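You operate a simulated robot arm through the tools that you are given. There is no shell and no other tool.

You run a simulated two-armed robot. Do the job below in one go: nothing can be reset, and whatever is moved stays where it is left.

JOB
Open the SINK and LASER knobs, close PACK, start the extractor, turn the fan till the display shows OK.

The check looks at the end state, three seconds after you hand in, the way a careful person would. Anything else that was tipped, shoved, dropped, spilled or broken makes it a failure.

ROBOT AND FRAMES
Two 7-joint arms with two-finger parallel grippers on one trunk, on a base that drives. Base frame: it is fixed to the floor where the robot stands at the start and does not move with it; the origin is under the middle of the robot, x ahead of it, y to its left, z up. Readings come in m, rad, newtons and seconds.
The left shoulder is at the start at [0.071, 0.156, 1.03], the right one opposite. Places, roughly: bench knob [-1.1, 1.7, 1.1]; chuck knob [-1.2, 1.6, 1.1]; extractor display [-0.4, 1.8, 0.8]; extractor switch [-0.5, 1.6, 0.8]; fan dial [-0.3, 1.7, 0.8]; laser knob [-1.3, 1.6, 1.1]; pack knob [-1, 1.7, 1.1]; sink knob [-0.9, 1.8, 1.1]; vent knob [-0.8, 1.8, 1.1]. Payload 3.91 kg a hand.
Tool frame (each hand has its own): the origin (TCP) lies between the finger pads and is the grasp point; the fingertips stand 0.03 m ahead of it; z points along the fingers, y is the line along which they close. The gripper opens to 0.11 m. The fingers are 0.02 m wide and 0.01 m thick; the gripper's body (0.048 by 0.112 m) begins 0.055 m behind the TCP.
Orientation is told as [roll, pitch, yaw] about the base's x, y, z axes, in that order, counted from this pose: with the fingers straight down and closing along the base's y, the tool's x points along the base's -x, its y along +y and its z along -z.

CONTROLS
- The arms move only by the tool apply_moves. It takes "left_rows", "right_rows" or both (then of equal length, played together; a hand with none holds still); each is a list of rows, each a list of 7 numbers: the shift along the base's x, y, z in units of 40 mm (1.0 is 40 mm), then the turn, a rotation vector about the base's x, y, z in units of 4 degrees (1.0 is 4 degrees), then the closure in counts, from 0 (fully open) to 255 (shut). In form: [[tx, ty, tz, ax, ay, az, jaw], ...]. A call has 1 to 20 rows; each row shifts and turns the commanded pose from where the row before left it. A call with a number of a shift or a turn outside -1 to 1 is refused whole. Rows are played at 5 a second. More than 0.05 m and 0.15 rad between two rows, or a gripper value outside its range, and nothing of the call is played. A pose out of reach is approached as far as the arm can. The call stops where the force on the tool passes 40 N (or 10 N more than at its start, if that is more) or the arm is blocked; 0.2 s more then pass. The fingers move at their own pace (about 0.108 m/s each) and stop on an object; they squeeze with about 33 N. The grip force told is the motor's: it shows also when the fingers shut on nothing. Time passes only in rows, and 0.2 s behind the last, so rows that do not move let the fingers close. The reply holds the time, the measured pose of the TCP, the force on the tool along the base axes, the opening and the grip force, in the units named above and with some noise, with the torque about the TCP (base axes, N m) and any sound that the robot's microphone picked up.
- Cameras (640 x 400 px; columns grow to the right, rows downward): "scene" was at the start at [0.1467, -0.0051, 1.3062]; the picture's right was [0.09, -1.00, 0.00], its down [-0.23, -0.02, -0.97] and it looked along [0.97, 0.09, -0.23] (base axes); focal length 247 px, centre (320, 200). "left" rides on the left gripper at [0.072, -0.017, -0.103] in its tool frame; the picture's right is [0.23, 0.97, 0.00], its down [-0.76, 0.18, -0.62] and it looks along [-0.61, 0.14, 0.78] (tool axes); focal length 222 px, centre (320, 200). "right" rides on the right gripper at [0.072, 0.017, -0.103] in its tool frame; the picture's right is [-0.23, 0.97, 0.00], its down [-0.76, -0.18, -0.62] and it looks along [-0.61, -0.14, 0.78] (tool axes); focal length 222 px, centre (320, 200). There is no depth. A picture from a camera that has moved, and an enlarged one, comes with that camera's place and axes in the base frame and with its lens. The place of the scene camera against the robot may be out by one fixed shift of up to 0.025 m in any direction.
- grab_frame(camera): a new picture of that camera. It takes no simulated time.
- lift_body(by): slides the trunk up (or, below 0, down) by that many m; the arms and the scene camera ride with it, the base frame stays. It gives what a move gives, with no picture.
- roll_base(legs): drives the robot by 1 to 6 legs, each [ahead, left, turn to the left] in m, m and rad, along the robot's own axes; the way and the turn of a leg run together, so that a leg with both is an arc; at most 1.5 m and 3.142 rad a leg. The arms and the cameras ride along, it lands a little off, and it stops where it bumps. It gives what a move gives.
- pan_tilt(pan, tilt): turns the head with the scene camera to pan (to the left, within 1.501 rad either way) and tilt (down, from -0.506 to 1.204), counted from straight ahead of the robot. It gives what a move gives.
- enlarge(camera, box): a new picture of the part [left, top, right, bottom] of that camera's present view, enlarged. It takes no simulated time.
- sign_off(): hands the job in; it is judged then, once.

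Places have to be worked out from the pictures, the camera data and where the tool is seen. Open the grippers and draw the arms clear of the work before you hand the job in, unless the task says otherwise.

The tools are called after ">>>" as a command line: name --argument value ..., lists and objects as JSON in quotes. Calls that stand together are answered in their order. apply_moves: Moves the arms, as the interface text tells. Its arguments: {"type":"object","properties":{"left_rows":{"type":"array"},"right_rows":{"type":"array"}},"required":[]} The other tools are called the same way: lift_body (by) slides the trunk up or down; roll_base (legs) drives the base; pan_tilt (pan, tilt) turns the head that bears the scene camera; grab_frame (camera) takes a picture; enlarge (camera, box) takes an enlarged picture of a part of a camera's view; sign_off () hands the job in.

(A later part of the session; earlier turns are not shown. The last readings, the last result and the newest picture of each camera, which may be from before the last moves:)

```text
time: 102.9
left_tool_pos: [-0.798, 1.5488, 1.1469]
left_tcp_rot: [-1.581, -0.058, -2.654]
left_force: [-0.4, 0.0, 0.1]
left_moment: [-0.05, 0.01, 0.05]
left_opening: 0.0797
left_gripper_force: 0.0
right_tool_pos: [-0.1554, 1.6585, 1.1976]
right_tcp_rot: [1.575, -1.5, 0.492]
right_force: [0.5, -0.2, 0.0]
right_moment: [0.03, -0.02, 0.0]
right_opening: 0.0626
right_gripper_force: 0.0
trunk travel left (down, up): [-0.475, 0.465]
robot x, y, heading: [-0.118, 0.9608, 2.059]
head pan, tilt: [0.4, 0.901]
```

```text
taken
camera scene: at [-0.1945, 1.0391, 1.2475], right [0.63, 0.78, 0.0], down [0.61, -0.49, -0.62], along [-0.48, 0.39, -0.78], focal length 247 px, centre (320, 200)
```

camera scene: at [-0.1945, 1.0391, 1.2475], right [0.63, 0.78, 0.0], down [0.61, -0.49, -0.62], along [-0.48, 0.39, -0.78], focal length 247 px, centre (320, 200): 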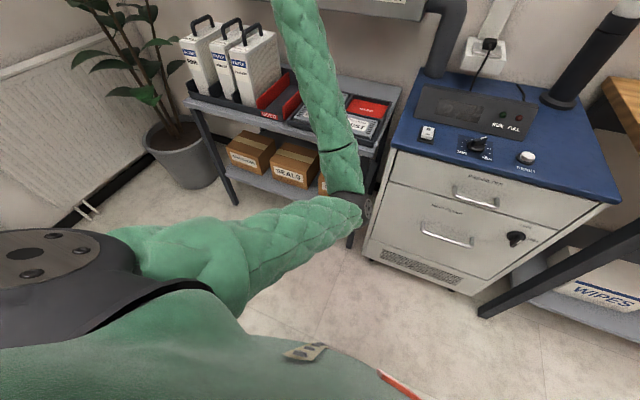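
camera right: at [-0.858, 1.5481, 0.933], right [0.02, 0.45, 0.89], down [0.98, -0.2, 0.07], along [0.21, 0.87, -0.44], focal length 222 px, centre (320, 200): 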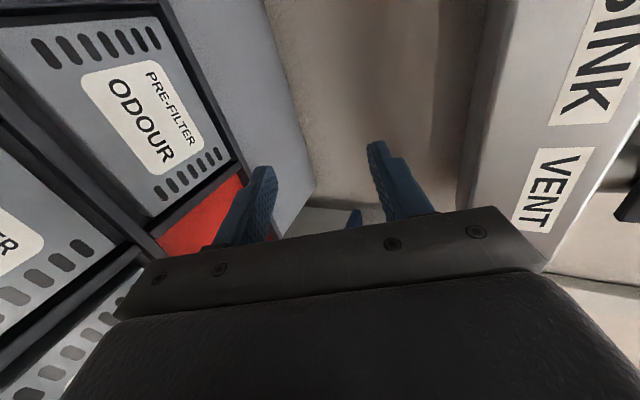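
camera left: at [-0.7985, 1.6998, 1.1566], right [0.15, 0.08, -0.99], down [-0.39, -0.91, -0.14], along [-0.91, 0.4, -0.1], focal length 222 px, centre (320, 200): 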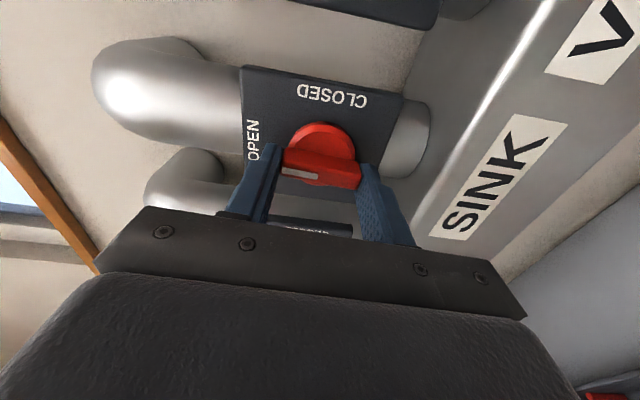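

The lean is gone. I check the whole knob row and the shelf contents for any change.

>>> pan_tilt --pan 0.3 --tilt 0.35

>>> grab_frame --camera "scene"

>>> enlarge --camera "scene" --box '[140, 90, 380, 240]'

```text
time: 103.8
left_tool_pos: [-0.7988, 1.5506, 1.1453]
left_tcp_rot: [-1.579, -0.061, -2.653]
left_force: [-0.2, 0.1, -0.6]
left_moment: [0.0, 0.03, 0.0]
left_opening: 0.0799
left_gripper_force: 0.0
right_tool_pos: [-0.1558, 1.6601, 1.1966]
right_tcp_rot: [1.551, -1.502, 0.516]
right_force: [-0.2, -0.8, -0.1]
right_moment: [-0.01, 0.01, 0.01]
right_opening: 0.0625
right_gripper_force: 0.1
trunk travel left (down, up): [-0.475, 0.465]
robot x, y, heading: [-0.1192, 0.9609, 2.057]
head pan, tilt: [0.3, 0.351]
```

```text
taken
camera scene: at [-0.2027, 1.0588, 1.2947], right [0.7, 0.71, 0.0], down [0.24, -0.24, -0.94], along [-0.67, 0.66, -0.34], focal length 247 px, centre (320, 200)
```

scene: 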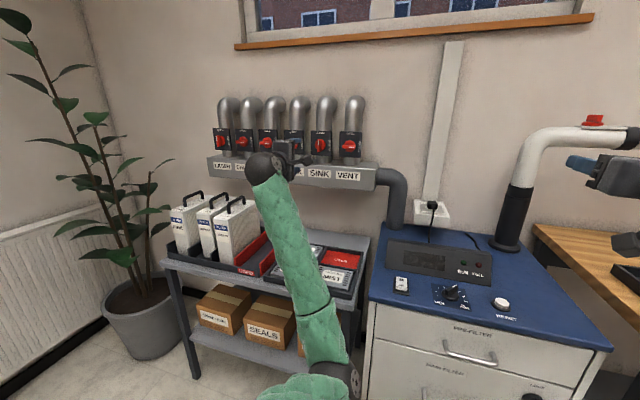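

```text
2.67 times, centred on (260, 165) of scene
camera zoom: at [-0.2027, 1.0588, 1.2947], right [0.7, 0.71, 0.0], down [0.24, -0.24, -0.94], along [-0.67, 0.66, -0.34], focal length 659 px, centre (480, 293)
```

zoom: 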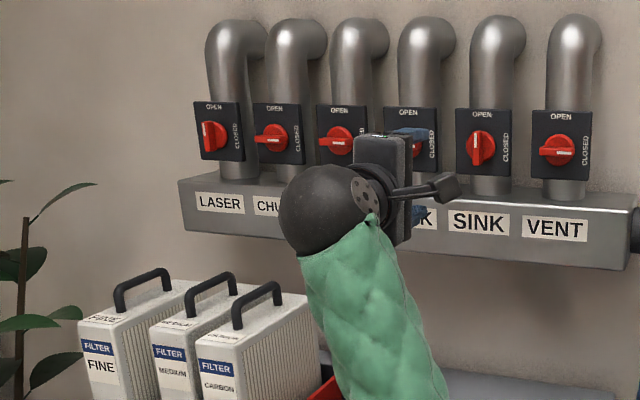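

LASER and SINK point up to OPEN, and PACK and the others point to CLOSED; the shelf contents are in place. Now I roll the left hand back to neutral while drawing it back. At the same time I turn the right hand to point down for the extractor panel.

>>> apply_moves --left_rows '[[0.09, -0.17, 0, -0.533, 0.9966, 0, 70], [0.09, -0.17, 0, -0.533, 0.9966, 0, 70], [0.09, -0.17, 0, -0.533, 0.9966, 0, 70], [0.09, -0.17, 0, -0.533, 0.9966, 0, 70], [0.09, -0.17, 0, -0.533, 0.9966, 0, 70], [0.09, -0.17, 0, -0.533, 0.9966, 0, 70], [0.09, -0.17, 0, -0.533, 0.9966, 0, 70], [0.09, -0.17, 0, -0.533, 0.9966, 0, 70], [0.09, -0.17, 0, -0.533, 0.9966, 0, 70], [0.09, -0.17, 0, -0.533, 0.9966, 0, 70], [0.09, -0.17, 0, -0.533, 0.9966, 0, 70], [0.09, -0.17, 0, -0.533, 0.9966, 0, 70], [0.09, -0.17, 0, -0.533, 0.9966, 0, 70], [0.09, -0.17, 0, -0.533, 0.9966, 0, 70], [0.09, -0.17, 0, -0.533, 0.9966, 0, 70], [0.09, -0.17, 0, -0.533, 0.9966, 0, 70], [0.09, -0.17, 0, -0.533, 0.9966, 0, 70], [0.09, -0.17, 0, -0.533, 0.9966, 0, 70], [0.09, -0.17, 0, -0.533, 0.9966, 0, 70], [0, 0, 0, 0, 0, 0, 70]]' --right_rows '[[0, 0, 0, 0.461, -0.871, 0, 110], [0, 0, 0, -0.99, -0.524, 0, 110], [0, 0, 0, -0.99, -0.524, 0, 110], [0, 0, 0, -0.99, -0.524, 0, 110], [0, 0, 0, -0.99, -0.524, 0, 110], [0, 0, 0, -0.99, -0.524, 0, 110], [0, 0, 0, -0.99, -0.524, 0, 110], [0, 0, 0, -0.99, -0.524, 0, 110], [0, 0, 0, -0.99, -0.524, 0, 110], [0, 0, 0, -0.99, -0.524, 0, 110], [0, 0, 0, -0.99, -0.524, 0, 110], [0, 0, 0, -0.99, -0.524, 0, 110], [0, 0, 0, -0.99, -0.524, 0, 110], [0, 0, 0, -0.99, -0.524, 0, 110], [0, 0, 0, -0.99, -0.524, 0, 110], [0, 0, 0, -0.99, -0.524, 0, 110], [0, 0, 0, -0.99, -0.524, 0, 110], [0, 0, 0, -0.99, -0.524, 0, 110], [0, 0, 0, -0.99, -0.524, 0, 110], [0, 0, 0, -0.99, -0.524, 0, 110]]'

>>> pan_tilt --pan -0.1 --tilt 0.5

>>> grab_frame --camera "scene"

>>> grab_frame --camera "right"

```text
time: 108.0
left_tool_pos: [-0.7308, 1.4215, 1.1458]
left_tcp_rot: [-1.388, -1.56, -2.845]
left_force: [-0.2, 0.2, -0.1]
left_moment: [-0.01, -0.01, -0.02]
left_opening: 0.0798
left_gripper_force: 0.1
right_tool_pos: [-0.1561, 1.6596, 1.1967]
right_tcp_rot: [0.008, -0.081, 2.058]
right_force: [-0.1, 0.3, 0.3]
right_moment: [0.0, 0.0, 0.0]
right_opening: 0.0627
right_gripper_force: 0.1
trunk travel left (down, up): [-0.475, 0.465]
robot x, y, heading: [-0.1172, 0.9635, 2.057]
head pan, tilt: [0.3, 0.351]
```

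```text
time: 108.9
left_tool_pos: [-0.7286, 1.4213, 1.1454]
left_tcp_rot: [-1.423, -1.561, -2.807]
left_force: [-0.1, 0.0, -0.2]
left_moment: [0.03, 0.01, -0.01]
left_opening: 0.0797
left_gripper_force: 0.2
right_tool_pos: [-0.1563, 1.6606, 1.1974]
right_tcp_rot: [0.008, -0.082, 2.059]
right_force: [0.6, -0.3, -0.2]
right_moment: [-0.01, 0.02, 0.0]
right_opening: 0.0627
right_gripper_force: 0.0
trunk travel left (down, up): [-0.475, 0.465]
robot x, y, heading: [-0.1119, 0.9609, 2.056]
head pan, tilt: [-0.099, 0.499]
```

```text
taken
camera scene: at [-0.1714, 1.0772, 1.2811], right [0.92, 0.38, 0.0], down [0.18, -0.44, -0.88], along [-0.33, 0.81, -0.48], focal length 247 px, centre (320, 200)
```

scene: 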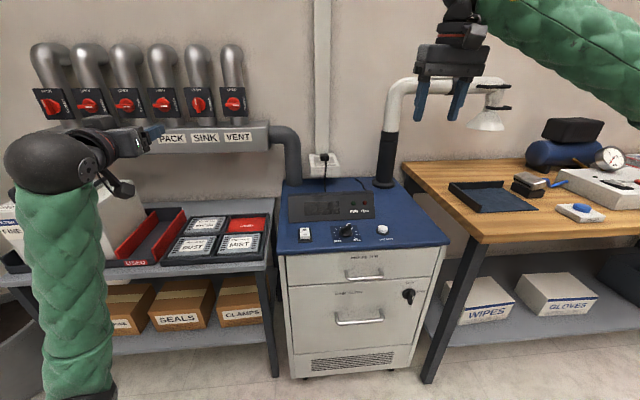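

```text
taken
camera right: at [-0.1319, 1.5819, 1.2944], right [-0.97, -0.26, 0.03], down [-0.17, 0.71, 0.68], along [-0.19, 0.65, -0.73], focal length 222 px, centre (320, 200)
```

right: 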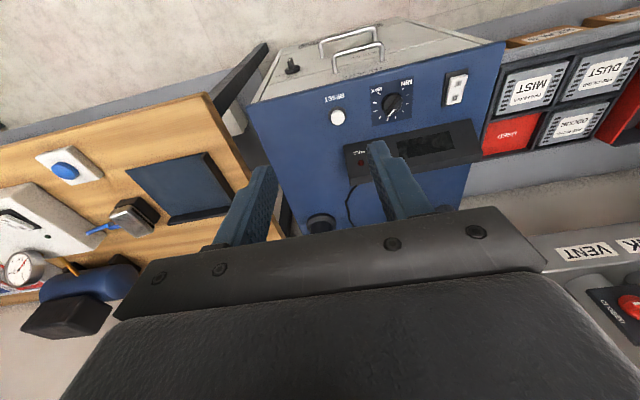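

The panel is in good view from both cameras. I zoom in on the switch, the dial and the display.

>>> enlarge --camera "scene" --box '[272, 180, 432, 280]'

>>> enlarge --camera "right" --box '[320, 50, 480, 150]'

```text
4.00 times, centred on (352, 230) of scene
camera zoom: at [-0.1714, 1.0772, 1.2811], right [0.92, 0.38, 0.0], down [0.18, -0.44, -0.88], along [-0.33, 0.81, -0.48], focal length 988 px, centre (192, 80)
```

zoom: 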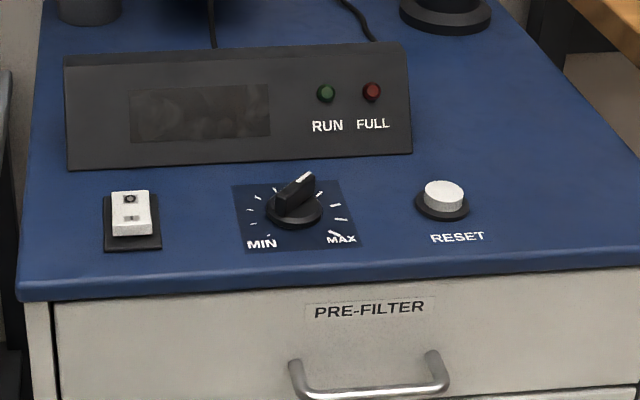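

```text
4.00 times, centred on (400, 100) of right
camera zoom: at [-0.1319, 1.5819, 1.2944], right [-0.97, -0.26, 0.03], down [-0.17, 0.71, 0.68], along [-0.19, 0.65, -0.73], focal length 888 px, centre (0, 600)
```

zoom: 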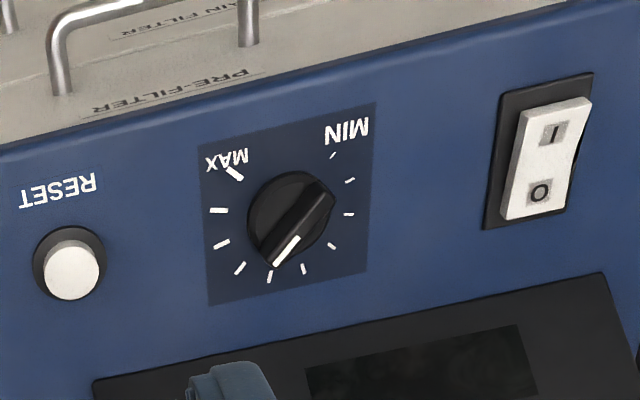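

The rocker's I side is on the near half and raised, so it is now off. The dial points just right of straight back, about mid-scale. By the wrist camera the switch centre is near (-0.462, 1.649, 0.805) and the dial near (-0.345, 1.709, 0.80). I shift the base left 0.12 m so both sit comfortably on the right arm's side.

>>> roll_base --legs '[[0, 0.12, 0]]'

>>> apply_moves --right_rows '[[0, 0, 0, -0.52, -0.275, 0, 255], [0, 0, 0, -0.52, -0.275, 0, 255], [0, 0, -0.5, 0, 0, 0, 255], [0, 0, -0.5, 0, 0, 0, 255], [0, 0, 0, 0, 0, 0, 255]]'

>>> grab_frame --camera "right"

>>> grab_frame --camera "scene"

```text
time: 110.2
left_tool_pos: [-0.8378, 1.3616, 1.1454]
left_tcp_rot: [-1.451, -1.559, -2.777]
left_force: [-0.4, 0.1, 0.0]
left_moment: [-0.01, 0.02, -0.07]
left_opening: 0.0797
left_gripper_force: 0.1
right_tool_pos: [-0.2653, 1.6027, 1.1965]
right_tcp_rot: [0.006, -0.081, 2.062]
right_force: [-0.7, 0.3, -0.6]
right_moment: [0.01, -0.06, 0.0]
right_opening: 0.0627
right_gripper_force: 0.0
trunk travel left (down, up): [-0.475, 0.465]
robot x, y, heading: [-0.2206, 0.9037, 2.065]
head pan, tilt: [-0.099, 0.499]
```

```text
time: 111.3
left_tool_pos: [-0.8379, 1.3618, 1.1452]
left_tcp_rot: [-1.436, -1.561, -2.791]
left_force: [0.4, -0.6, -0.1]
left_moment: [0.03, -0.04, 0.0]
left_opening: 0.0799
left_gripper_force: 0.1
right_tool_pos: [-0.265, 1.6046, 1.1568]
right_tcp_rot: [0.009, 0.001, 2.063]
right_force: [0.2, -0.5, -0.7]
right_moment: [0.01, 0.02, 0.01]
right_opening: 0.0001
right_gripper_force: 33.1
trunk travel left (down, up): [-0.475, 0.465]
robot x, y, heading: [-0.2198, 0.9041, 2.063]
head pan, tilt: [-0.099, 0.499]
```

```text
taken
camera right: at [-0.2443, 1.5325, 1.2615], right [-0.97, -0.26, 0.01], down [-0.2, 0.76, 0.62], along [-0.17, 0.6, -0.78], focal length 222 px, centre (320, 200)
```

right: 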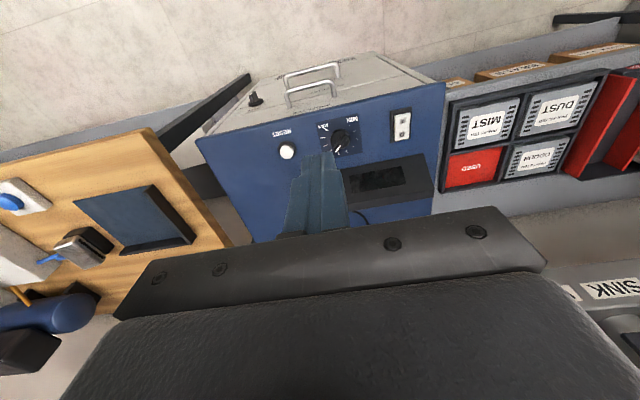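

```text
taken
camera scene: at [-0.2773, 1.0205, 1.2811], right [0.92, 0.38, 0.0], down [0.18, -0.44, -0.88], along [-0.34, 0.81, -0.48], focal length 247 px, centre (320, 200)
```

scene: 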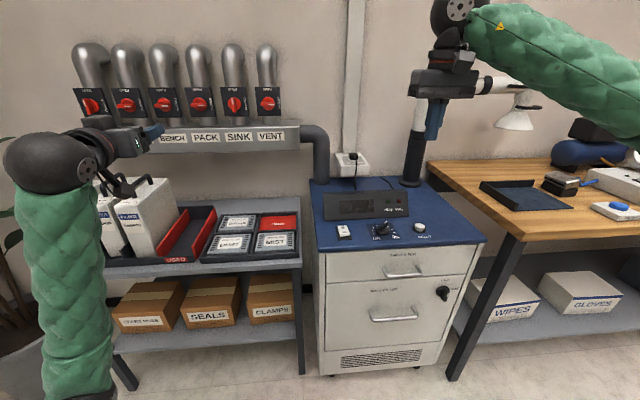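

The right hand points straight down with fingers shut. I move above the near (I) half of the rocker, TCP z 0.95, and re-check.

>>> apply_moves --right_rows '[[-0.755, 0.139, -0.862, 0, 0, 0, 255], [-0.755, 0.139, -0.862, 0, 0, 0, 255], [-0.755, 0.139, -0.862, 0, 0, 0, 255]]'

>>> apply_moves --right_rows '[[-0.755, 0.139, -0.862, 0, 0, 0, 255], [-0.755, 0.139, -0.862, 0, 0, 0, 255], [-0.755, 0.139, -0.862, 0, 0, 0, 255], [0, 0, 0, 0, 0, 0, 255]]'

>>> grab_frame --camera "right"

>>> enlarge --camera "scene" --box '[296, 150, 456, 250]'

```text
time: 112.2
left_tool_pos: [-0.8375, 1.3641, 1.1441]
left_tcp_rot: [-1.321, -1.562, -2.907]
left_force: [-0.8, 0.0, 0.1]
left_moment: [0.0, -0.04, 0.0]
left_opening: 0.0799
left_gripper_force: 0.1
right_tool_pos: [-0.36, 1.6207, 1.052]
right_tcp_rot: [0.011, -0.001, 2.059]
right_force: [-0.9, -0.2, -1.0]
right_moment: [0.02, 0.01, -0.02]
right_opening: 0.0
right_gripper_force: 33.3
trunk travel left (down, up): [-0.475, 0.465]
robot x, y, heading: [-0.2236, 0.9047, 2.061]
head pan, tilt: [-0.099, 0.499]
```

```text
time: 113.2
left_tool_pos: [-0.8365, 1.361, 1.1465]
left_tcp_rot: [-1.481, -1.559, -2.745]
left_force: [0.8, -0.4, 0.3]
left_moment: [-0.03, 0.0, 0.0]
left_opening: 0.0799
left_gripper_force: 0.2
right_tool_pos: [-0.4452, 1.633, 0.9508]
right_tcp_rot: [0.01, 0.0, 2.061]
right_force: [-0.4, 0.6, 0.3]
right_moment: [0.0, -0.02, -0.04]
right_opening: 0.0001
right_gripper_force: 33.2
trunk travel left (down, up): [-0.475, 0.465]
robot x, y, heading: [-0.2238, 0.9041, 2.068]
head pan, tilt: [-0.099, 0.499]
```

```text
taken
camera right: at [-0.4245, 1.5622, 1.0546], right [-0.97, -0.26, 0.01], down [-0.2, 0.76, 0.62], along [-0.17, 0.6, -0.78], focal length 222 px, centre (320, 200)
```

right: 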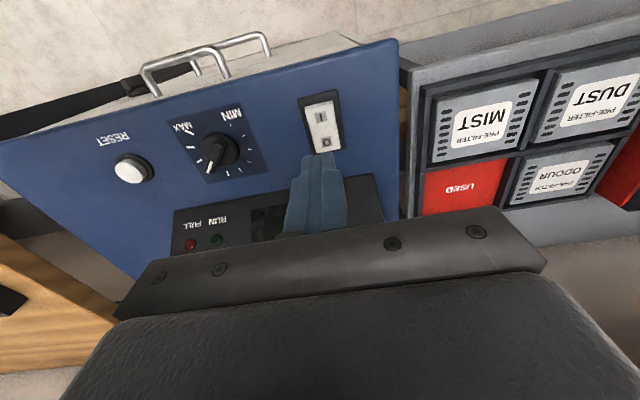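

```text
4.00 times, centred on (376, 200) of scene
camera zoom: at [-0.2767, 1.0202, 1.2813], right [0.92, 0.38, 0.0], down [0.18, -0.44, -0.88], along [-0.34, 0.81, -0.48], focal length 988 px, centre (96, 200)
```

zoom: 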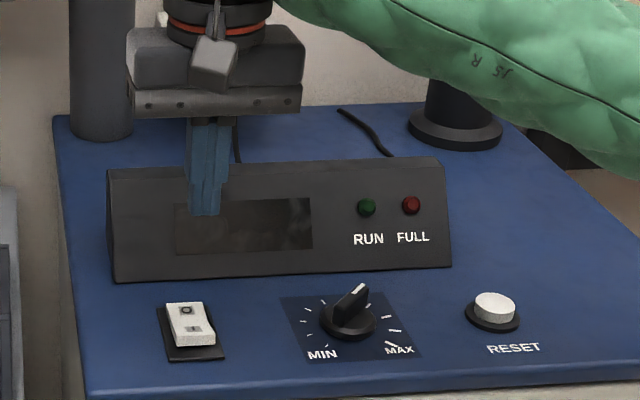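

The fingertip axis projects onto the I mark of the rocker. I lower to about 2.5 cm above it, shifting 3 mm nearer, and recheck.

>>> apply_moves --right_rows '[[0.035, -0.066, -0.6, 0, 0, 0, 255], [0, 0, -0.6, 0, 0, 0, 255], [0, 0, -0.6, 0, 0, 0, 255], [0, 0, 0, 0, 0, 0, 255]]'

>>> grab_frame --camera "right"

>>> enlarge --camera "scene" --box '[296, 180, 424, 260]'

```text
time: 114.2
left_tool_pos: [-0.8375, 1.3623, 1.145]
left_tcp_rot: [-1.435, -1.56, -2.793]
left_force: [0.2, -0.5, -0.8]
left_moment: [0.03, 0.0, 0.0]
left_opening: 0.08
left_gripper_force: 0.0
right_tool_pos: [-0.443, 1.6335, 0.8787]
right_tcp_rot: [0.008, 0.001, 2.062]
right_force: [-1.2, -0.1, 0.6]
right_moment: [0.01, -0.04, 0.04]
right_opening: 0.0
right_gripper_force: 33.1
trunk travel left (down, up): [-0.475, 0.465]
robot x, y, heading: [-0.22, 0.9046, 2.062]
head pan, tilt: [-0.099, 0.499]
```

```text
taken
camera right: at [-0.422, 1.5627, 0.9818], right [-0.97, -0.26, 0.01], down [-0.2, 0.76, 0.62], along [-0.17, 0.6, -0.78], focal length 222 px, centre (320, 200)
```

right: 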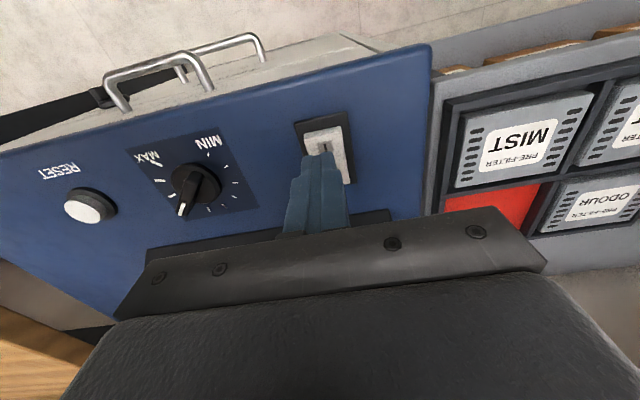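

```text
5.00 times, centred on (360, 220) of scene
camera zoom: at [-0.2774, 1.0206, 1.2811], right [0.92, 0.38, 0.0], down [0.18, -0.44, -0.88], along [-0.34, 0.81, -0.48], focal length 1235 px, centre (120, 100)
```

zoom: 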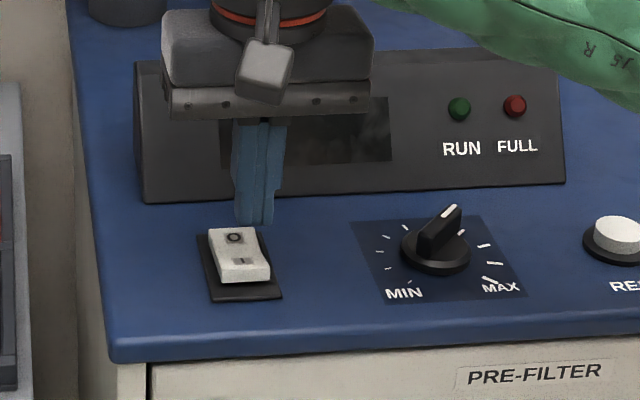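

The tip is over the I half but about 5 mm right of centre. I shift left 5 mm and press down in small steps.

>>> apply_moves --right_rows '[[-0.11, -0.06, -0.15, 0, 0, 0, 255], [0, 0, -0.2, 0, 0, 0, 255], [0, 0, -0.15, 0, 0, 0, 255]]'

>>> enlarge --camera "scene" --box '[296, 180, 424, 260]'

>>> enlarge --camera "right" --box '[240, 80, 400, 180]'

```text
time: 115.0
left_tool_pos: [-0.8384, 1.3626, 1.1463]
left_tcp_rot: [-1.422, -1.56, -2.805]
left_force: [0.6, -0.7, 0.0]
left_moment: [0.02, 0.0, -0.03]
left_opening: 0.0798
left_gripper_force: 0.2
right_tool_pos: [-0.4472, 1.6321, 0.857]
right_tcp_rot: [0.011, 0.001, 2.061]
right_force: [0.5, 0.5, -0.7]
right_moment: [0.01, -0.01, 0.01]
right_opening: 0.0
right_gripper_force: 33.0
trunk travel left (down, up): [-0.475, 0.465]
robot x, y, heading: [-0.2251, 0.9069, 2.064]
head pan, tilt: [-0.099, 0.499]
```

```text
5.00 times, centred on (360, 220) of scene
camera zoom: at [-0.2773, 1.0207, 1.2811], right [0.92, 0.38, 0.0], down [0.18, -0.44, -0.88], along [-0.34, 0.81, -0.48], focal length 1235 px, centre (120, 100)
```

zoom: 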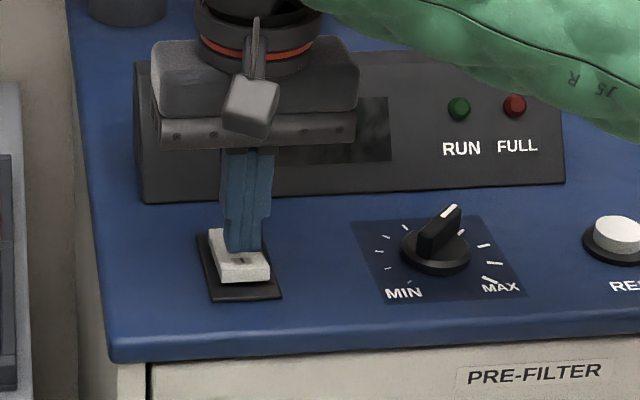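

```text
4.00 times, centred on (320, 130) of right
camera zoom: at [-0.4274, 1.5616, 0.962], right [-0.97, -0.26, 0.01], down [-0.2, 0.76, 0.62], along [-0.17, 0.6, -0.78], focal length 888 px, centre (320, 480)
```

zoom: 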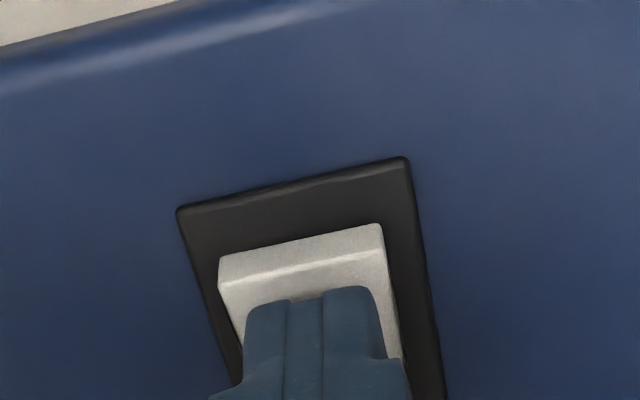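

The tip is centred over the near half, just inside its front edge. I press down gently.

>>> apply_moves --right_rows '[[0, 0, -0.1, 0, 0, 0, 255], [0, 0, -0.1, 0, 0, 0, 255], [0, 0, -0.1, 0, 0, 0, 255]]'

>>> enlarge --camera "scene" --box '[296, 180, 424, 260]'

```text
time: 115.8
left_tool_pos: [-0.8378, 1.3625, 1.145]
left_tcp_rot: [-1.413, -1.561, -2.813]
left_force: [0.9, 0.5, 0.5]
left_moment: [-0.01, 0.01, -0.05]
left_opening: 0.08
left_gripper_force: 0.1
right_tool_pos: [-0.449, 1.6316, 0.8463]
right_tcp_rot: [0.009, -0.001, 2.062]
right_force: [-0.4, 0.2, 0.6]
right_moment: [0.01, -0.01, -0.04]
right_opening: 0.0
right_gripper_force: 33.1
trunk travel left (down, up): [-0.475, 0.465]
robot x, y, heading: [-0.2228, 0.9096, 2.058]
head pan, tilt: [-0.099, 0.499]
```

```text
5.00 times, centred on (360, 220) of scene
camera zoom: at [-0.2773, 1.0208, 1.2811], right [0.92, 0.38, 0.0], down [0.18, -0.44, -0.88], along [-0.34, 0.81, -0.48], focal length 1235 px, centre (120, 100)
```

zoom: 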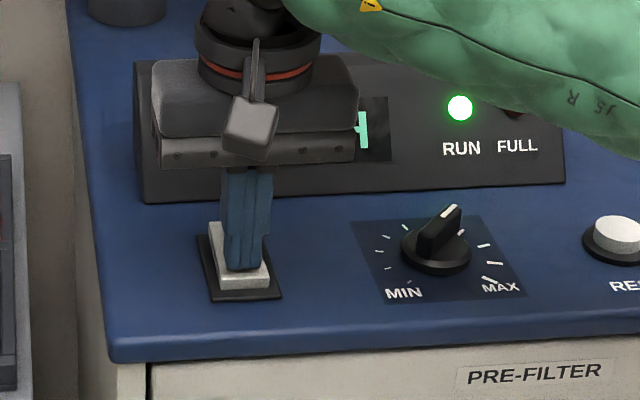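

The RUN lamp is green and the display is lit, so the extractor is running. I lift the hand clear and read the display.

>>> apply_moves --right_rows '[[0, 0, 0.5, 0, 0, 0, 255], [0, 0, 0.8, 0, 0, 0, 255], [0.4, 0.1, 0.8, 0, 0, 0, 150], [0.8, 0.2, 0.8, 0, 0, 0, 110], [0.8, 0.3, 0.6, 0, 0, 0, 110]]'

>>> grab_frame --camera "scene"

>>> enlarge --camera "scene" --box '[296, 160, 456, 260]'

>>> grab_frame --camera "right"

```text
time: 117.0
left_tool_pos: [-0.8375, 1.3614, 1.1461]
left_tcp_rot: [-1.467, -1.562, -2.758]
left_force: [0.0, 0.4, 1.3]
left_moment: [0.02, 0.03, 0.03]
left_opening: 0.0797
left_gripper_force: 0.1
right_tool_pos: [-0.368, 1.6559, 0.9866]
right_tcp_rot: [0.011, 0.0, 2.062]
right_force: [-0.2, 0.4, -0.5]
right_moment: [0.0, -0.01, 0.0]
right_opening: 0.0626
right_gripper_force: 0.1
trunk travel left (down, up): [-0.475, 0.465]
robot x, y, heading: [-0.2176, 0.9045, 2.065]
head pan, tilt: [-0.099, 0.499]
```

```text
taken
camera scene: at [-0.2768, 1.0204, 1.2811], right [0.92, 0.38, 0.0], down [0.18, -0.44, -0.88], along [-0.34, 0.81, -0.48], focal length 247 px, centre (320, 200)
```

scene: 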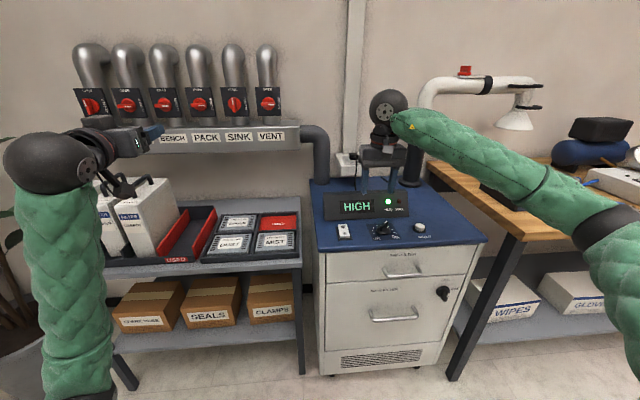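

```text
4.00 times, centred on (376, 210) of scene
camera zoom: at [-0.2768, 1.0204, 1.2811], right [0.92, 0.38, 0.0], down [0.18, -0.44, -0.88], along [-0.34, 0.81, -0.48], focal length 988 px, centre (96, 160)
```

zoom: 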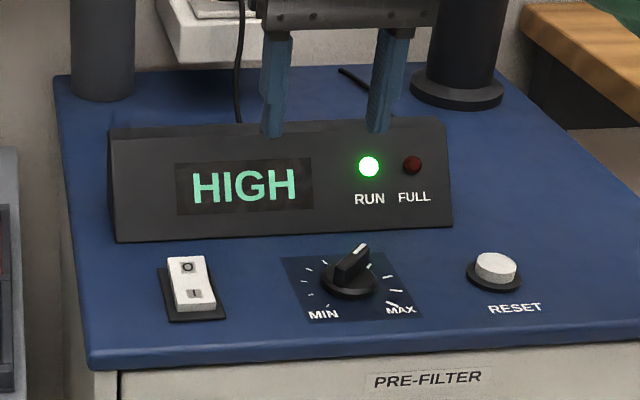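

```text
taken
camera right: at [-0.3473, 1.585, 1.0907], right [-0.97, -0.26, 0.01], down [-0.2, 0.76, 0.62], along [-0.17, 0.6, -0.78], focal length 222 px, centre (320, 200)
```

right: 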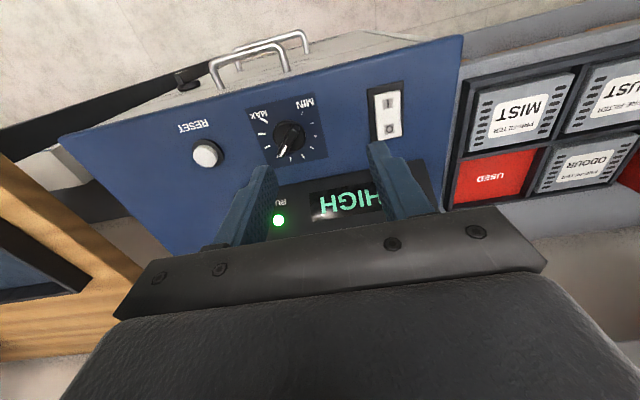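

The display reads HIGH, so the dial must be turned down toward MIN (counterclockwise from above). I zoom in on the dial to get the bar's direction and position.

>>> enlarge --camera "right" --box '[230, 80, 350, 155]'

```text
5.33 times, centred on (290, 118) of right
camera zoom: at [-0.3473, 1.585, 1.0907], right [-0.97, -0.26, 0.01], down [-0.2, 0.76, 0.62], along [-0.17, 0.6, -0.78], focal length 1185 px, centre (480, 640)
```

zoom: 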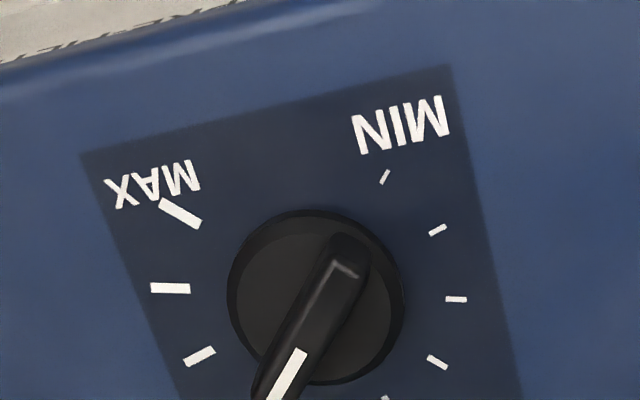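

The pointer sits about 43° clockwise of straight back, with MIN at -135° and MAX at +135°, so the scale position is about 0.66. I move above the dial centre (about 32 mm ahead and 48 mm right) and yaw the gripper 43° clockwise to match the bar.

>>> apply_moves --right_rows '[[0.068, 0.127, 0, 0, 0, -1, 150], [0.068, 0.127, 0, 0, 0, -1, 150], [0.068, 0.127, 0, 0, 0, -1, 150], [0.068, 0.127, 0, 0, 0, -1, 150], [0.068, 0.127, 0, 0, 0, -1, 150], [0.068, 0.127, 0, 0, 0, -1, 150], [0.068, 0.127, 0, 0, 0, -1, 150], [0.068, 0.127, 0, 0, 0, -1, 150], [0.068, 0.127, 0, 0, 0, -1, 150], [0.068, 0.127, 0, 0, 0, -1, 150], [0, 0, 0, 0, 0, -0.75, 150], [0, 0, 0, 0, 0, 0, 150]]'

>>> grab_frame --camera "right"

>>> enlarge --camera "scene" --box '[296, 160, 456, 260]'

```text
time: 119.5
left_tool_pos: [-0.838, 1.3612, 1.1453]
left_tcp_rot: [-1.425, -1.56, -2.803]
left_force: [-0.1, 0.2, -0.2]
left_moment: [0.02, -0.02, 0.01]
left_opening: 0.0798
left_gripper_force: 0.0
right_tool_pos: [-0.3413, 1.7071, 0.9854]
right_tcp_rot: [0.008, 0.001, 1.31]
right_force: [0.4, -0.2, 0.3]
right_moment: [0.05, -0.01, -0.06]
right_opening: 0.0455
right_gripper_force: 0.1
trunk travel left (down, up): [-0.475, 0.465]
robot x, y, heading: [-0.2204, 0.9022, 2.062]
head pan, tilt: [-0.099, 0.499]
```

```text
taken
camera right: at [-0.3748, 1.6413, 1.0896], right [-0.88, 0.47, 0.01], down [0.37, 0.69, 0.62], along [0.29, 0.55, -0.78], focal length 222 px, centre (320, 200)
```

right: 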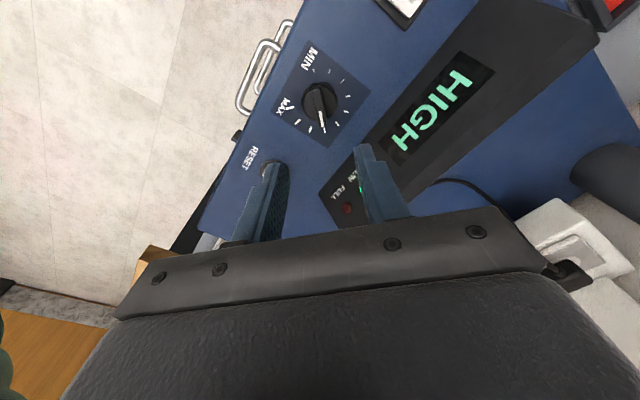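

```text
4.00 times, centred on (376, 210) of scene
camera zoom: at [-0.2772, 1.0207, 1.2811], right [0.92, 0.38, 0.0], down [0.18, -0.44, -0.88], along [-0.34, 0.81, -0.48], focal length 988 px, centre (96, 160)
```

zoom: 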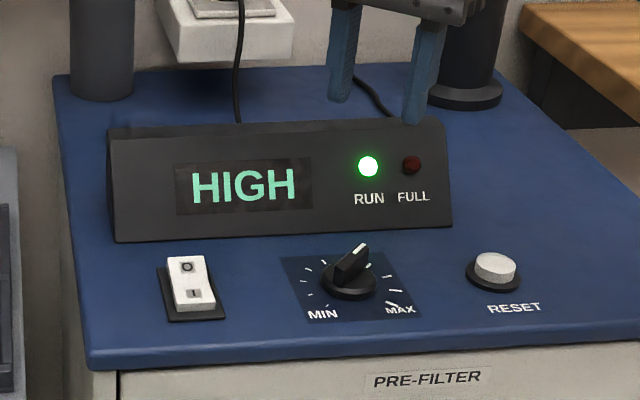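

The dial lies right on the gripper axis and the bar appears aligned. I zoom in to confirm before lowering.

>>> enlarge --camera "right" --box '[260, 55, 380, 130]'

```text
5.33 times, centred on (320, 92) of right
camera zoom: at [-0.3748, 1.6413, 1.0896], right [-0.88, 0.47, 0.01], down [0.37, 0.69, 0.62], along [0.29, 0.55, -0.78], focal length 1185 px, centre (320, 773)
```

zoom: 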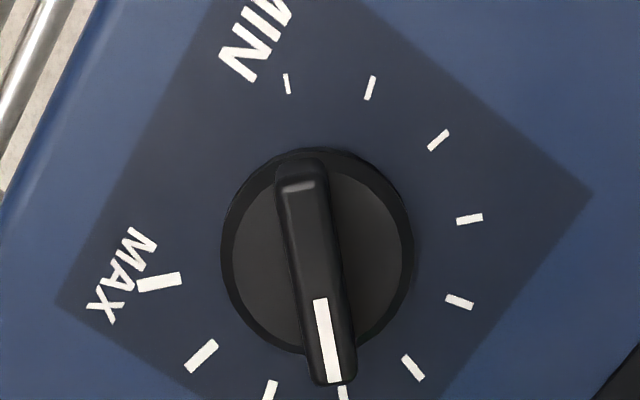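

The jaws are aligned within 3° and centred within 1 mm. I lower until the fingertips are beside the bar, checking force.

>>> apply_moves --right_rows '[[0, 0, -0.7, 0, 0, -0.35, 150], [0, 0, -0.7, 0, 0, -0.35, 150], [0, 0, -0.7, 0, 0, 0, 150], [0, 0, -0.6, 0, 0, 0, 150], [0, 0, -0.2, 0, 0, 0, 150]]'

>>> grab_frame --camera "right"

>>> enlarge --camera "scene" --box '[296, 160, 456, 260]'

```text
time: 120.8
left_tool_pos: [-0.8371, 1.3618, 1.1455]
left_tcp_rot: [-1.42, -1.559, -2.807]
left_force: [-0.9, -0.6, -0.2]
left_moment: [-0.01, -0.01, 0.01]
left_opening: 0.0799
left_gripper_force: 0.1
right_tool_pos: [-0.3405, 1.7074, 0.8689]
right_tcp_rot: [0.008, -0.001, 1.262]
right_force: [0.2, -0.6, -0.9]
right_moment: [-0.02, 0.02, 0.0]
right_opening: 0.0453
right_gripper_force: 0.0
trunk travel left (down, up): [-0.475, 0.465]
robot x, y, heading: [-0.2228, 0.9034, 2.063]
head pan, tilt: [-0.099, 0.499]
```

```text
taken
camera right: at [-0.3776, 1.6445, 0.9738], right [-0.86, 0.51, 0.01], down [0.41, 0.67, 0.62], along [0.31, 0.54, -0.78], focal length 222 px, centre (320, 200)
```

right: 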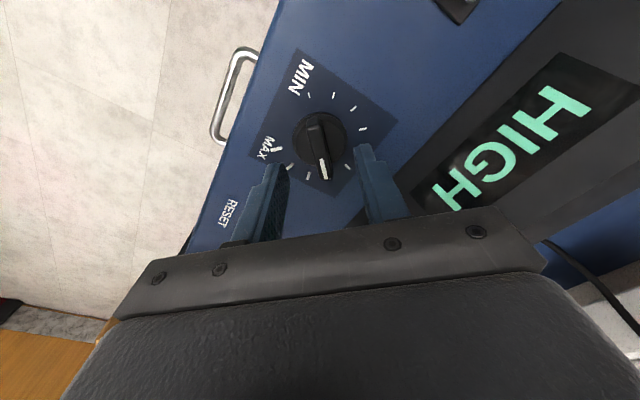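

```text
4.00 times, centred on (376, 210) of scene
camera zoom: at [-0.2772, 1.0208, 1.2811], right [0.92, 0.38, 0.0], down [0.18, -0.44, -0.88], along [-0.34, 0.81, -0.48], focal length 988 px, centre (96, 160)
```

zoom: 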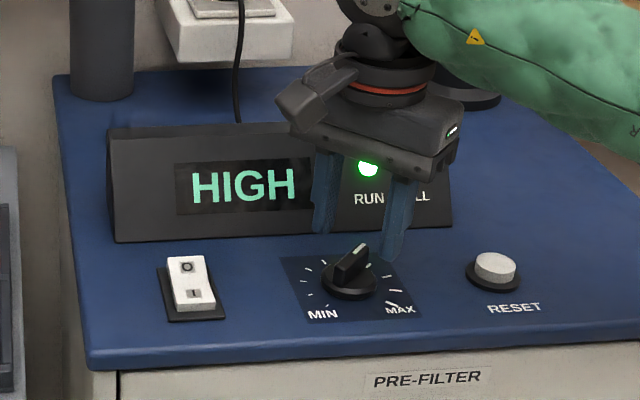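

Still clear. I lower another 15 mm and check again.

>>> apply_moves --right_rows '[[0, 0, -0.2, 0, 0, 0, 150], [0, 0, -0.18, 0, 0, 0, 150], [0, 0, 0, 0, 0, 0, 150]]'

>>> enlarge --camera "right" --box '[240, 90, 400, 190]'

>>> enlarge --camera "scene" --box '[345, 200, 425, 250]'

```text
time: 121.5
left_tool_pos: [-0.8369, 1.3625, 1.1445]
left_tcp_rot: [-1.422, -1.561, -2.804]
left_force: [-0.3, -0.6, -0.9]
left_moment: [-0.02, 0.0, -0.02]
left_opening: 0.0795
left_gripper_force: 0.0
right_tool_pos: [-0.3413, 1.7074, 0.8539]
right_tcp_rot: [0.009, -0.001, 1.261]
right_force: [1.0, -0.1, 0.7]
right_moment: [-0.01, 0.0, 0.02]
right_opening: 0.045
right_gripper_force: 0.0
trunk travel left (down, up): [-0.475, 0.465]
robot x, y, heading: [-0.2231, 0.9052, 2.062]
head pan, tilt: [-0.099, 0.499]
```

```text
4.00 times, centred on (320, 140) of right
camera zoom: at [-0.3783, 1.6444, 0.9584], right [-0.86, 0.51, 0.01], down [0.41, 0.67, 0.62], along [0.31, 0.54, -0.78], focal length 888 px, centre (320, 440)
```

zoom: 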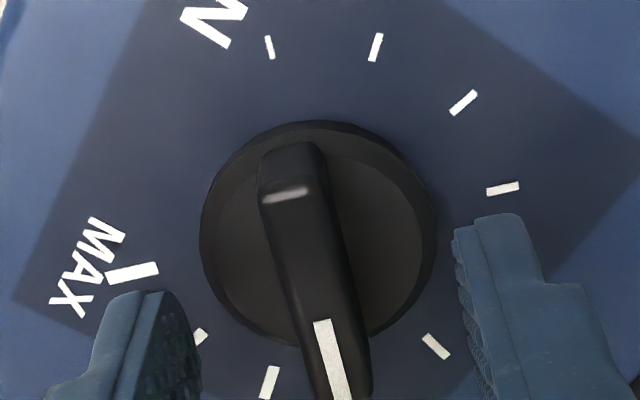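

```text
8.00 times, centred on (385, 225) of scene
camera zoom: at [-0.2772, 1.0207, 1.2811], right [0.92, 0.38, 0.0], down [0.18, -0.44, -0.88], along [-0.34, 0.81, -0.48], focal length 1976 px, centre (-200, 0)
```

zoom: 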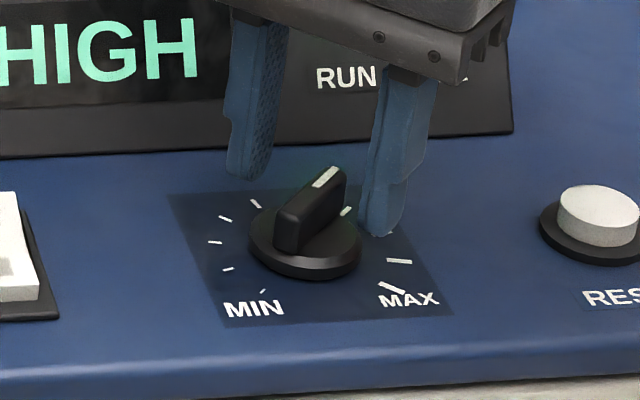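

Aligned. The tips are about level with the bar's top, so I lower another 8 mm and look.

>>> apply_moves --right_rows '[[0, 0, -0.1, 0, 0, 0, 150], [0, 0, -0.1, 0, 0, 0, 150], [0, 0, 0, 0, 0, 0, 150]]'

>>> enlarge --camera "right" --box '[240, 90, 400, 190]'

>>> enlarge --camera "scene" --box '[345, 200, 425, 250]'

```text
time: 122.3
left_tool_pos: [-0.8378, 1.3622, 1.1465]
left_tcp_rot: [-1.428, -1.56, -2.801]
left_force: [-0.8, 1.5, -0.4]
left_moment: [0.01, -0.01, -0.04]
left_opening: 0.0797
left_gripper_force: 0.0
right_tool_pos: [-0.3403, 1.7075, 0.8465]
right_tcp_rot: [0.01, -0.001, 1.262]
right_force: [-0.4, 0.1, -0.2]
right_moment: [-0.02, -0.01, 0.02]
right_opening: 0.0456
right_gripper_force: 0.1
trunk travel left (down, up): [-0.475, 0.465]
robot x, y, heading: [-0.221, 0.907, 2.062]
head pan, tilt: [-0.099, 0.499]
```

```text
4.00 times, centred on (320, 140) of right
camera zoom: at [-0.3776, 1.6438, 0.9506], right [-0.86, 0.51, 0.01], down [0.41, 0.67, 0.62], along [0.31, 0.54, -0.78], focal length 888 px, centre (320, 440)
```

zoom: 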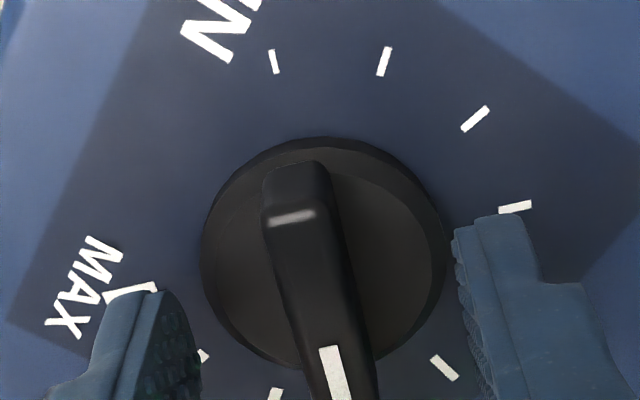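

```text
8.00 times, centred on (385, 225) of scene
camera zoom: at [-0.2772, 1.0207, 1.2811], right [0.92, 0.38, 0.0], down [0.18, -0.44, -0.88], along [-0.34, 0.81, -0.48], focal length 1976 px, centre (-200, 0)
```

zoom: 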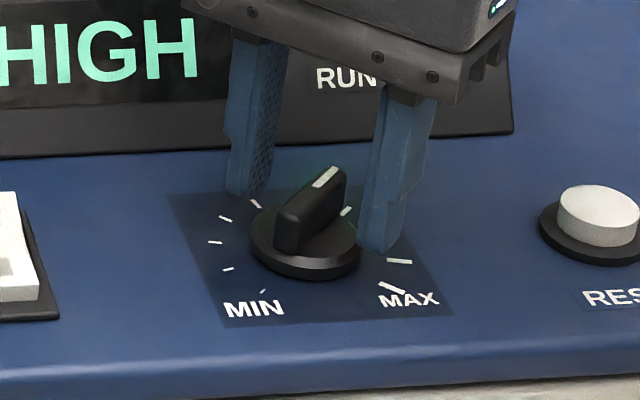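

The tips are about 1 cm below the bar top and 1 cm above the disc. I lower 4 mm more and close on the bar.

>>> apply_moves --right_rows '[[0, 0, -0.1, 0, 0, 0, 150], [0, 0, 0, 0, 0, 0, 200], [0, 0, 0, 0, 0, 0, 245], [0, 0, 0, 0, 0, 0, 250]]'

>>> enlarge --camera "right" --box '[240, 90, 400, 190]'

>>> enlarge --camera "scene" --box '[296, 160, 456, 260]'

```text
time: 123.3
left_tool_pos: [-0.8379, 1.3622, 1.1458]
left_tcp_rot: [-1.392, -1.56, -2.835]
left_force: [-0.4, -0.3, 0.1]
left_moment: [0.01, 0.03, 0.01]
left_opening: 0.0799
left_gripper_force: 0.1
right_tool_pos: [-0.342, 1.7079, 0.844]
right_tcp_rot: [0.009, 0.0, 1.263]
right_force: [-8.5, 5.9, 2.2]
right_moment: [0.02, -0.61, 0.03]
right_opening: 0.0107
right_gripper_force: 44.7
trunk travel left (down, up): [-0.475, 0.465]
robot x, y, heading: [-0.22, 0.9095, 2.07]
head pan, tilt: [-0.099, 0.499]
```

```text
4.00 times, centred on (320, 140) of right
camera zoom: at [-0.3783, 1.6437, 0.9463], right [-0.86, 0.51, 0.01], down [0.41, 0.67, 0.62], along [0.31, 0.54, -0.78], focal length 888 px, centre (320, 440)
```

zoom: 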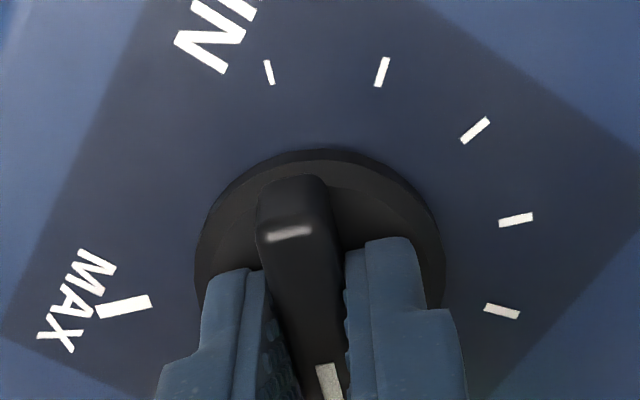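

```text
4.00 times, centred on (376, 210) of scene
camera zoom: at [-0.278, 1.021, 1.2811], right [0.92, 0.38, 0.0], down [0.18, -0.44, -0.88], along [-0.34, 0.81, -0.48], focal length 988 px, centre (96, 160)
```

zoom: 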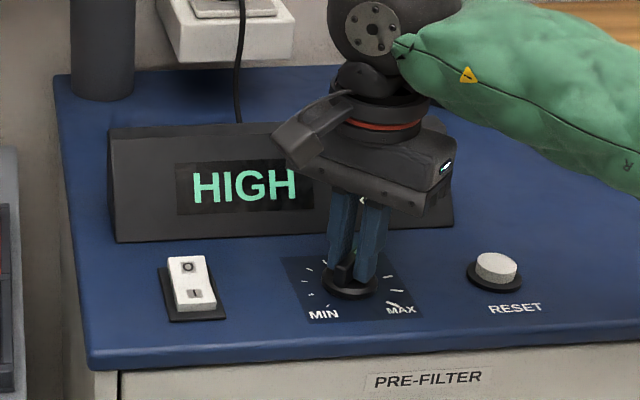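

The bar is gripped (11 mm). I turn counterclockwise 8° toward MIN, wait a moment and read the display.

>>> apply_moves --right_rows '[[0, 0, 0, 0, 0, 1, 250], [0, 0, 0, 0, 0, 1, 250], [0, 0, 0, 0, 0, 0, 250], [0, 0, 0, 0, 0, 0, 250], [0, 0, 0, 0, 0, 0, 250]]'

>>> enlarge --camera "scene" --box '[296, 160, 456, 260]'

```text
time: 124.5
left_tool_pos: [-0.8394, 1.3629, 1.1443]
left_tcp_rot: [-1.352, -1.559, -2.876]
left_force: [0.6, 0.0, -0.3]
left_moment: [-0.02, 0.01, -0.01]
left_opening: 0.0796
left_gripper_force: 0.1
right_tool_pos: [-0.3409, 1.7076, 0.8426]
right_tcp_rot: [0.01, -0.001, 1.4]
right_force: [-17.5, 17.3, 6.8]
right_moment: [0.29, -0.39, -0.03]
right_opening: 0.0107
right_gripper_force: 45.5
trunk travel left (down, up): [-0.475, 0.465]
robot x, y, heading: [-0.2204, 0.9026, 2.065]
head pan, tilt: [-0.099, 0.499]
```

```text
4.00 times, centred on (376, 210) of scene
camera zoom: at [-0.2785, 1.0214, 1.281], right [0.92, 0.38, 0.0], down [0.18, -0.44, -0.88], along [-0.34, 0.81, -0.48], focal length 988 px, centre (96, 160)
```

zoom: 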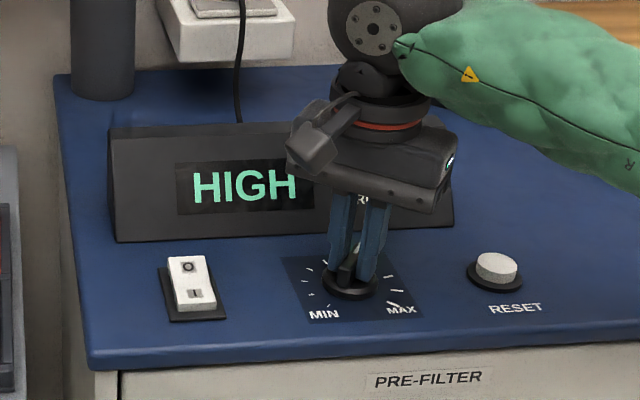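

The bar follows smoothly and the display still reads HIGH. I ease the side load by 1 mm and turn another 8°.

>>> apply_moves --right_rows '[[-0.025, 0.025, 0.01, 0, 0, 1, 250], [0, 0, 0, 0, 0, 1, 250], [0, 0, 0, 0, 0, 0, 250], [0, 0, 0, 0, 0, 0, 250], [0, 0, 0, 0, 0, 0, 250]]'

>>> enlarge --camera "scene" --box '[296, 160, 456, 260]'

```text
time: 125.8
left_tool_pos: [-0.8384, 1.3612, 1.1458]
left_tcp_rot: [-1.44, -1.561, -2.788]
left_force: [0.2, 0.1, -0.1]
left_moment: [-0.01, 0.01, 0.01]
left_opening: 0.0797
left_gripper_force: 0.0
right_tool_pos: [-0.3411, 1.7072, 0.8422]
right_tcp_rot: [0.007, 0.003, 1.54]
right_force: [4.7, -10.2, -8.5]
right_moment: [0.09, -0.9, 0.0]
right_opening: 0.011
right_gripper_force: 44.6
trunk travel left (down, up): [-0.475, 0.465]
robot x, y, heading: [-0.2227, 0.9051, 2.066]
head pan, tilt: [-0.099, 0.499]
```

```text
4.00 times, centred on (376, 210) of scene
camera zoom: at [-0.2769, 1.0205, 1.281], right [0.92, 0.38, 0.0], down [0.18, -0.44, -0.88], along [-0.34, 0.81, -0.48], focal length 988 px, centre (96, 160)
```

zoom: 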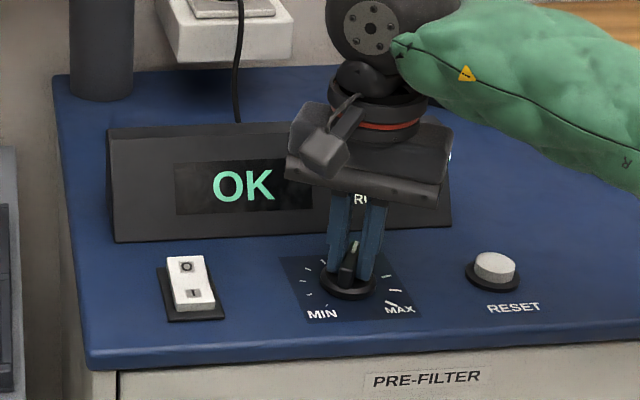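

The display shows OK. I turn 4° further to sit away from the HIGH edge and confirm it holds.

>>> apply_moves --right_rows '[[0, 0, 0, 0, 0, 1, 250], [0, 0, 0, 0, 0, 0, 250], [0, 0, 0, 0, 0, 0, 250], [0, 0, 0, 0, 0, 0, 250], [0, 0, 0, 0, 0, 0, 250], [0, 0, 0, 0, 0, 0, 250]]'

>>> enlarge --camera "scene" --box '[296, 160, 456, 260]'

```text
time: 127.2
left_tool_pos: [-0.8353, 1.3626, 1.1447]
left_tcp_rot: [-1.462, -1.56, -2.766]
left_force: [0.2, -1.0, 1.2]
left_moment: [0.01, 0.02, 0.02]
left_opening: 0.0798
left_gripper_force: 0.0
right_tool_pos: [-0.342, 1.7077, 0.8414]
right_tcp_rot: [0.009, -0.001, 1.611]
right_force: [17.3, -20.7, -16.4]
right_moment: [-0.87, -1.18, -0.03]
right_opening: 0.0111
right_gripper_force: 44.6
trunk travel left (down, up): [-0.475, 0.465]
robot x, y, heading: [-0.2249, 0.9066, 2.063]
head pan, tilt: [-0.099, 0.499]
```

```text
4.00 times, centred on (376, 210) of scene
camera zoom: at [-0.2763, 1.0205, 1.2811], right [0.92, 0.38, 0.0], down [0.18, -0.44, -0.88], along [-0.34, 0.81, -0.48], focal length 988 px, centre (96, 160)
```

zoom: 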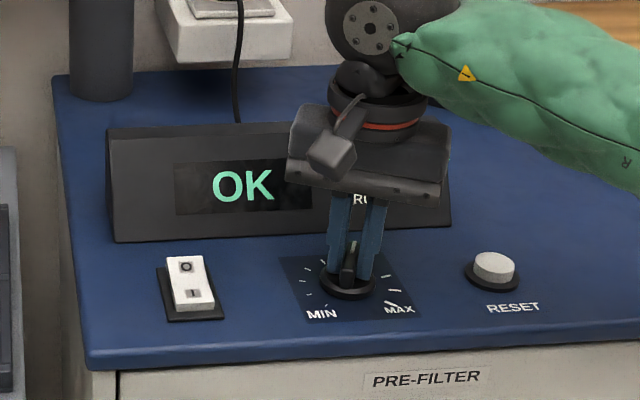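

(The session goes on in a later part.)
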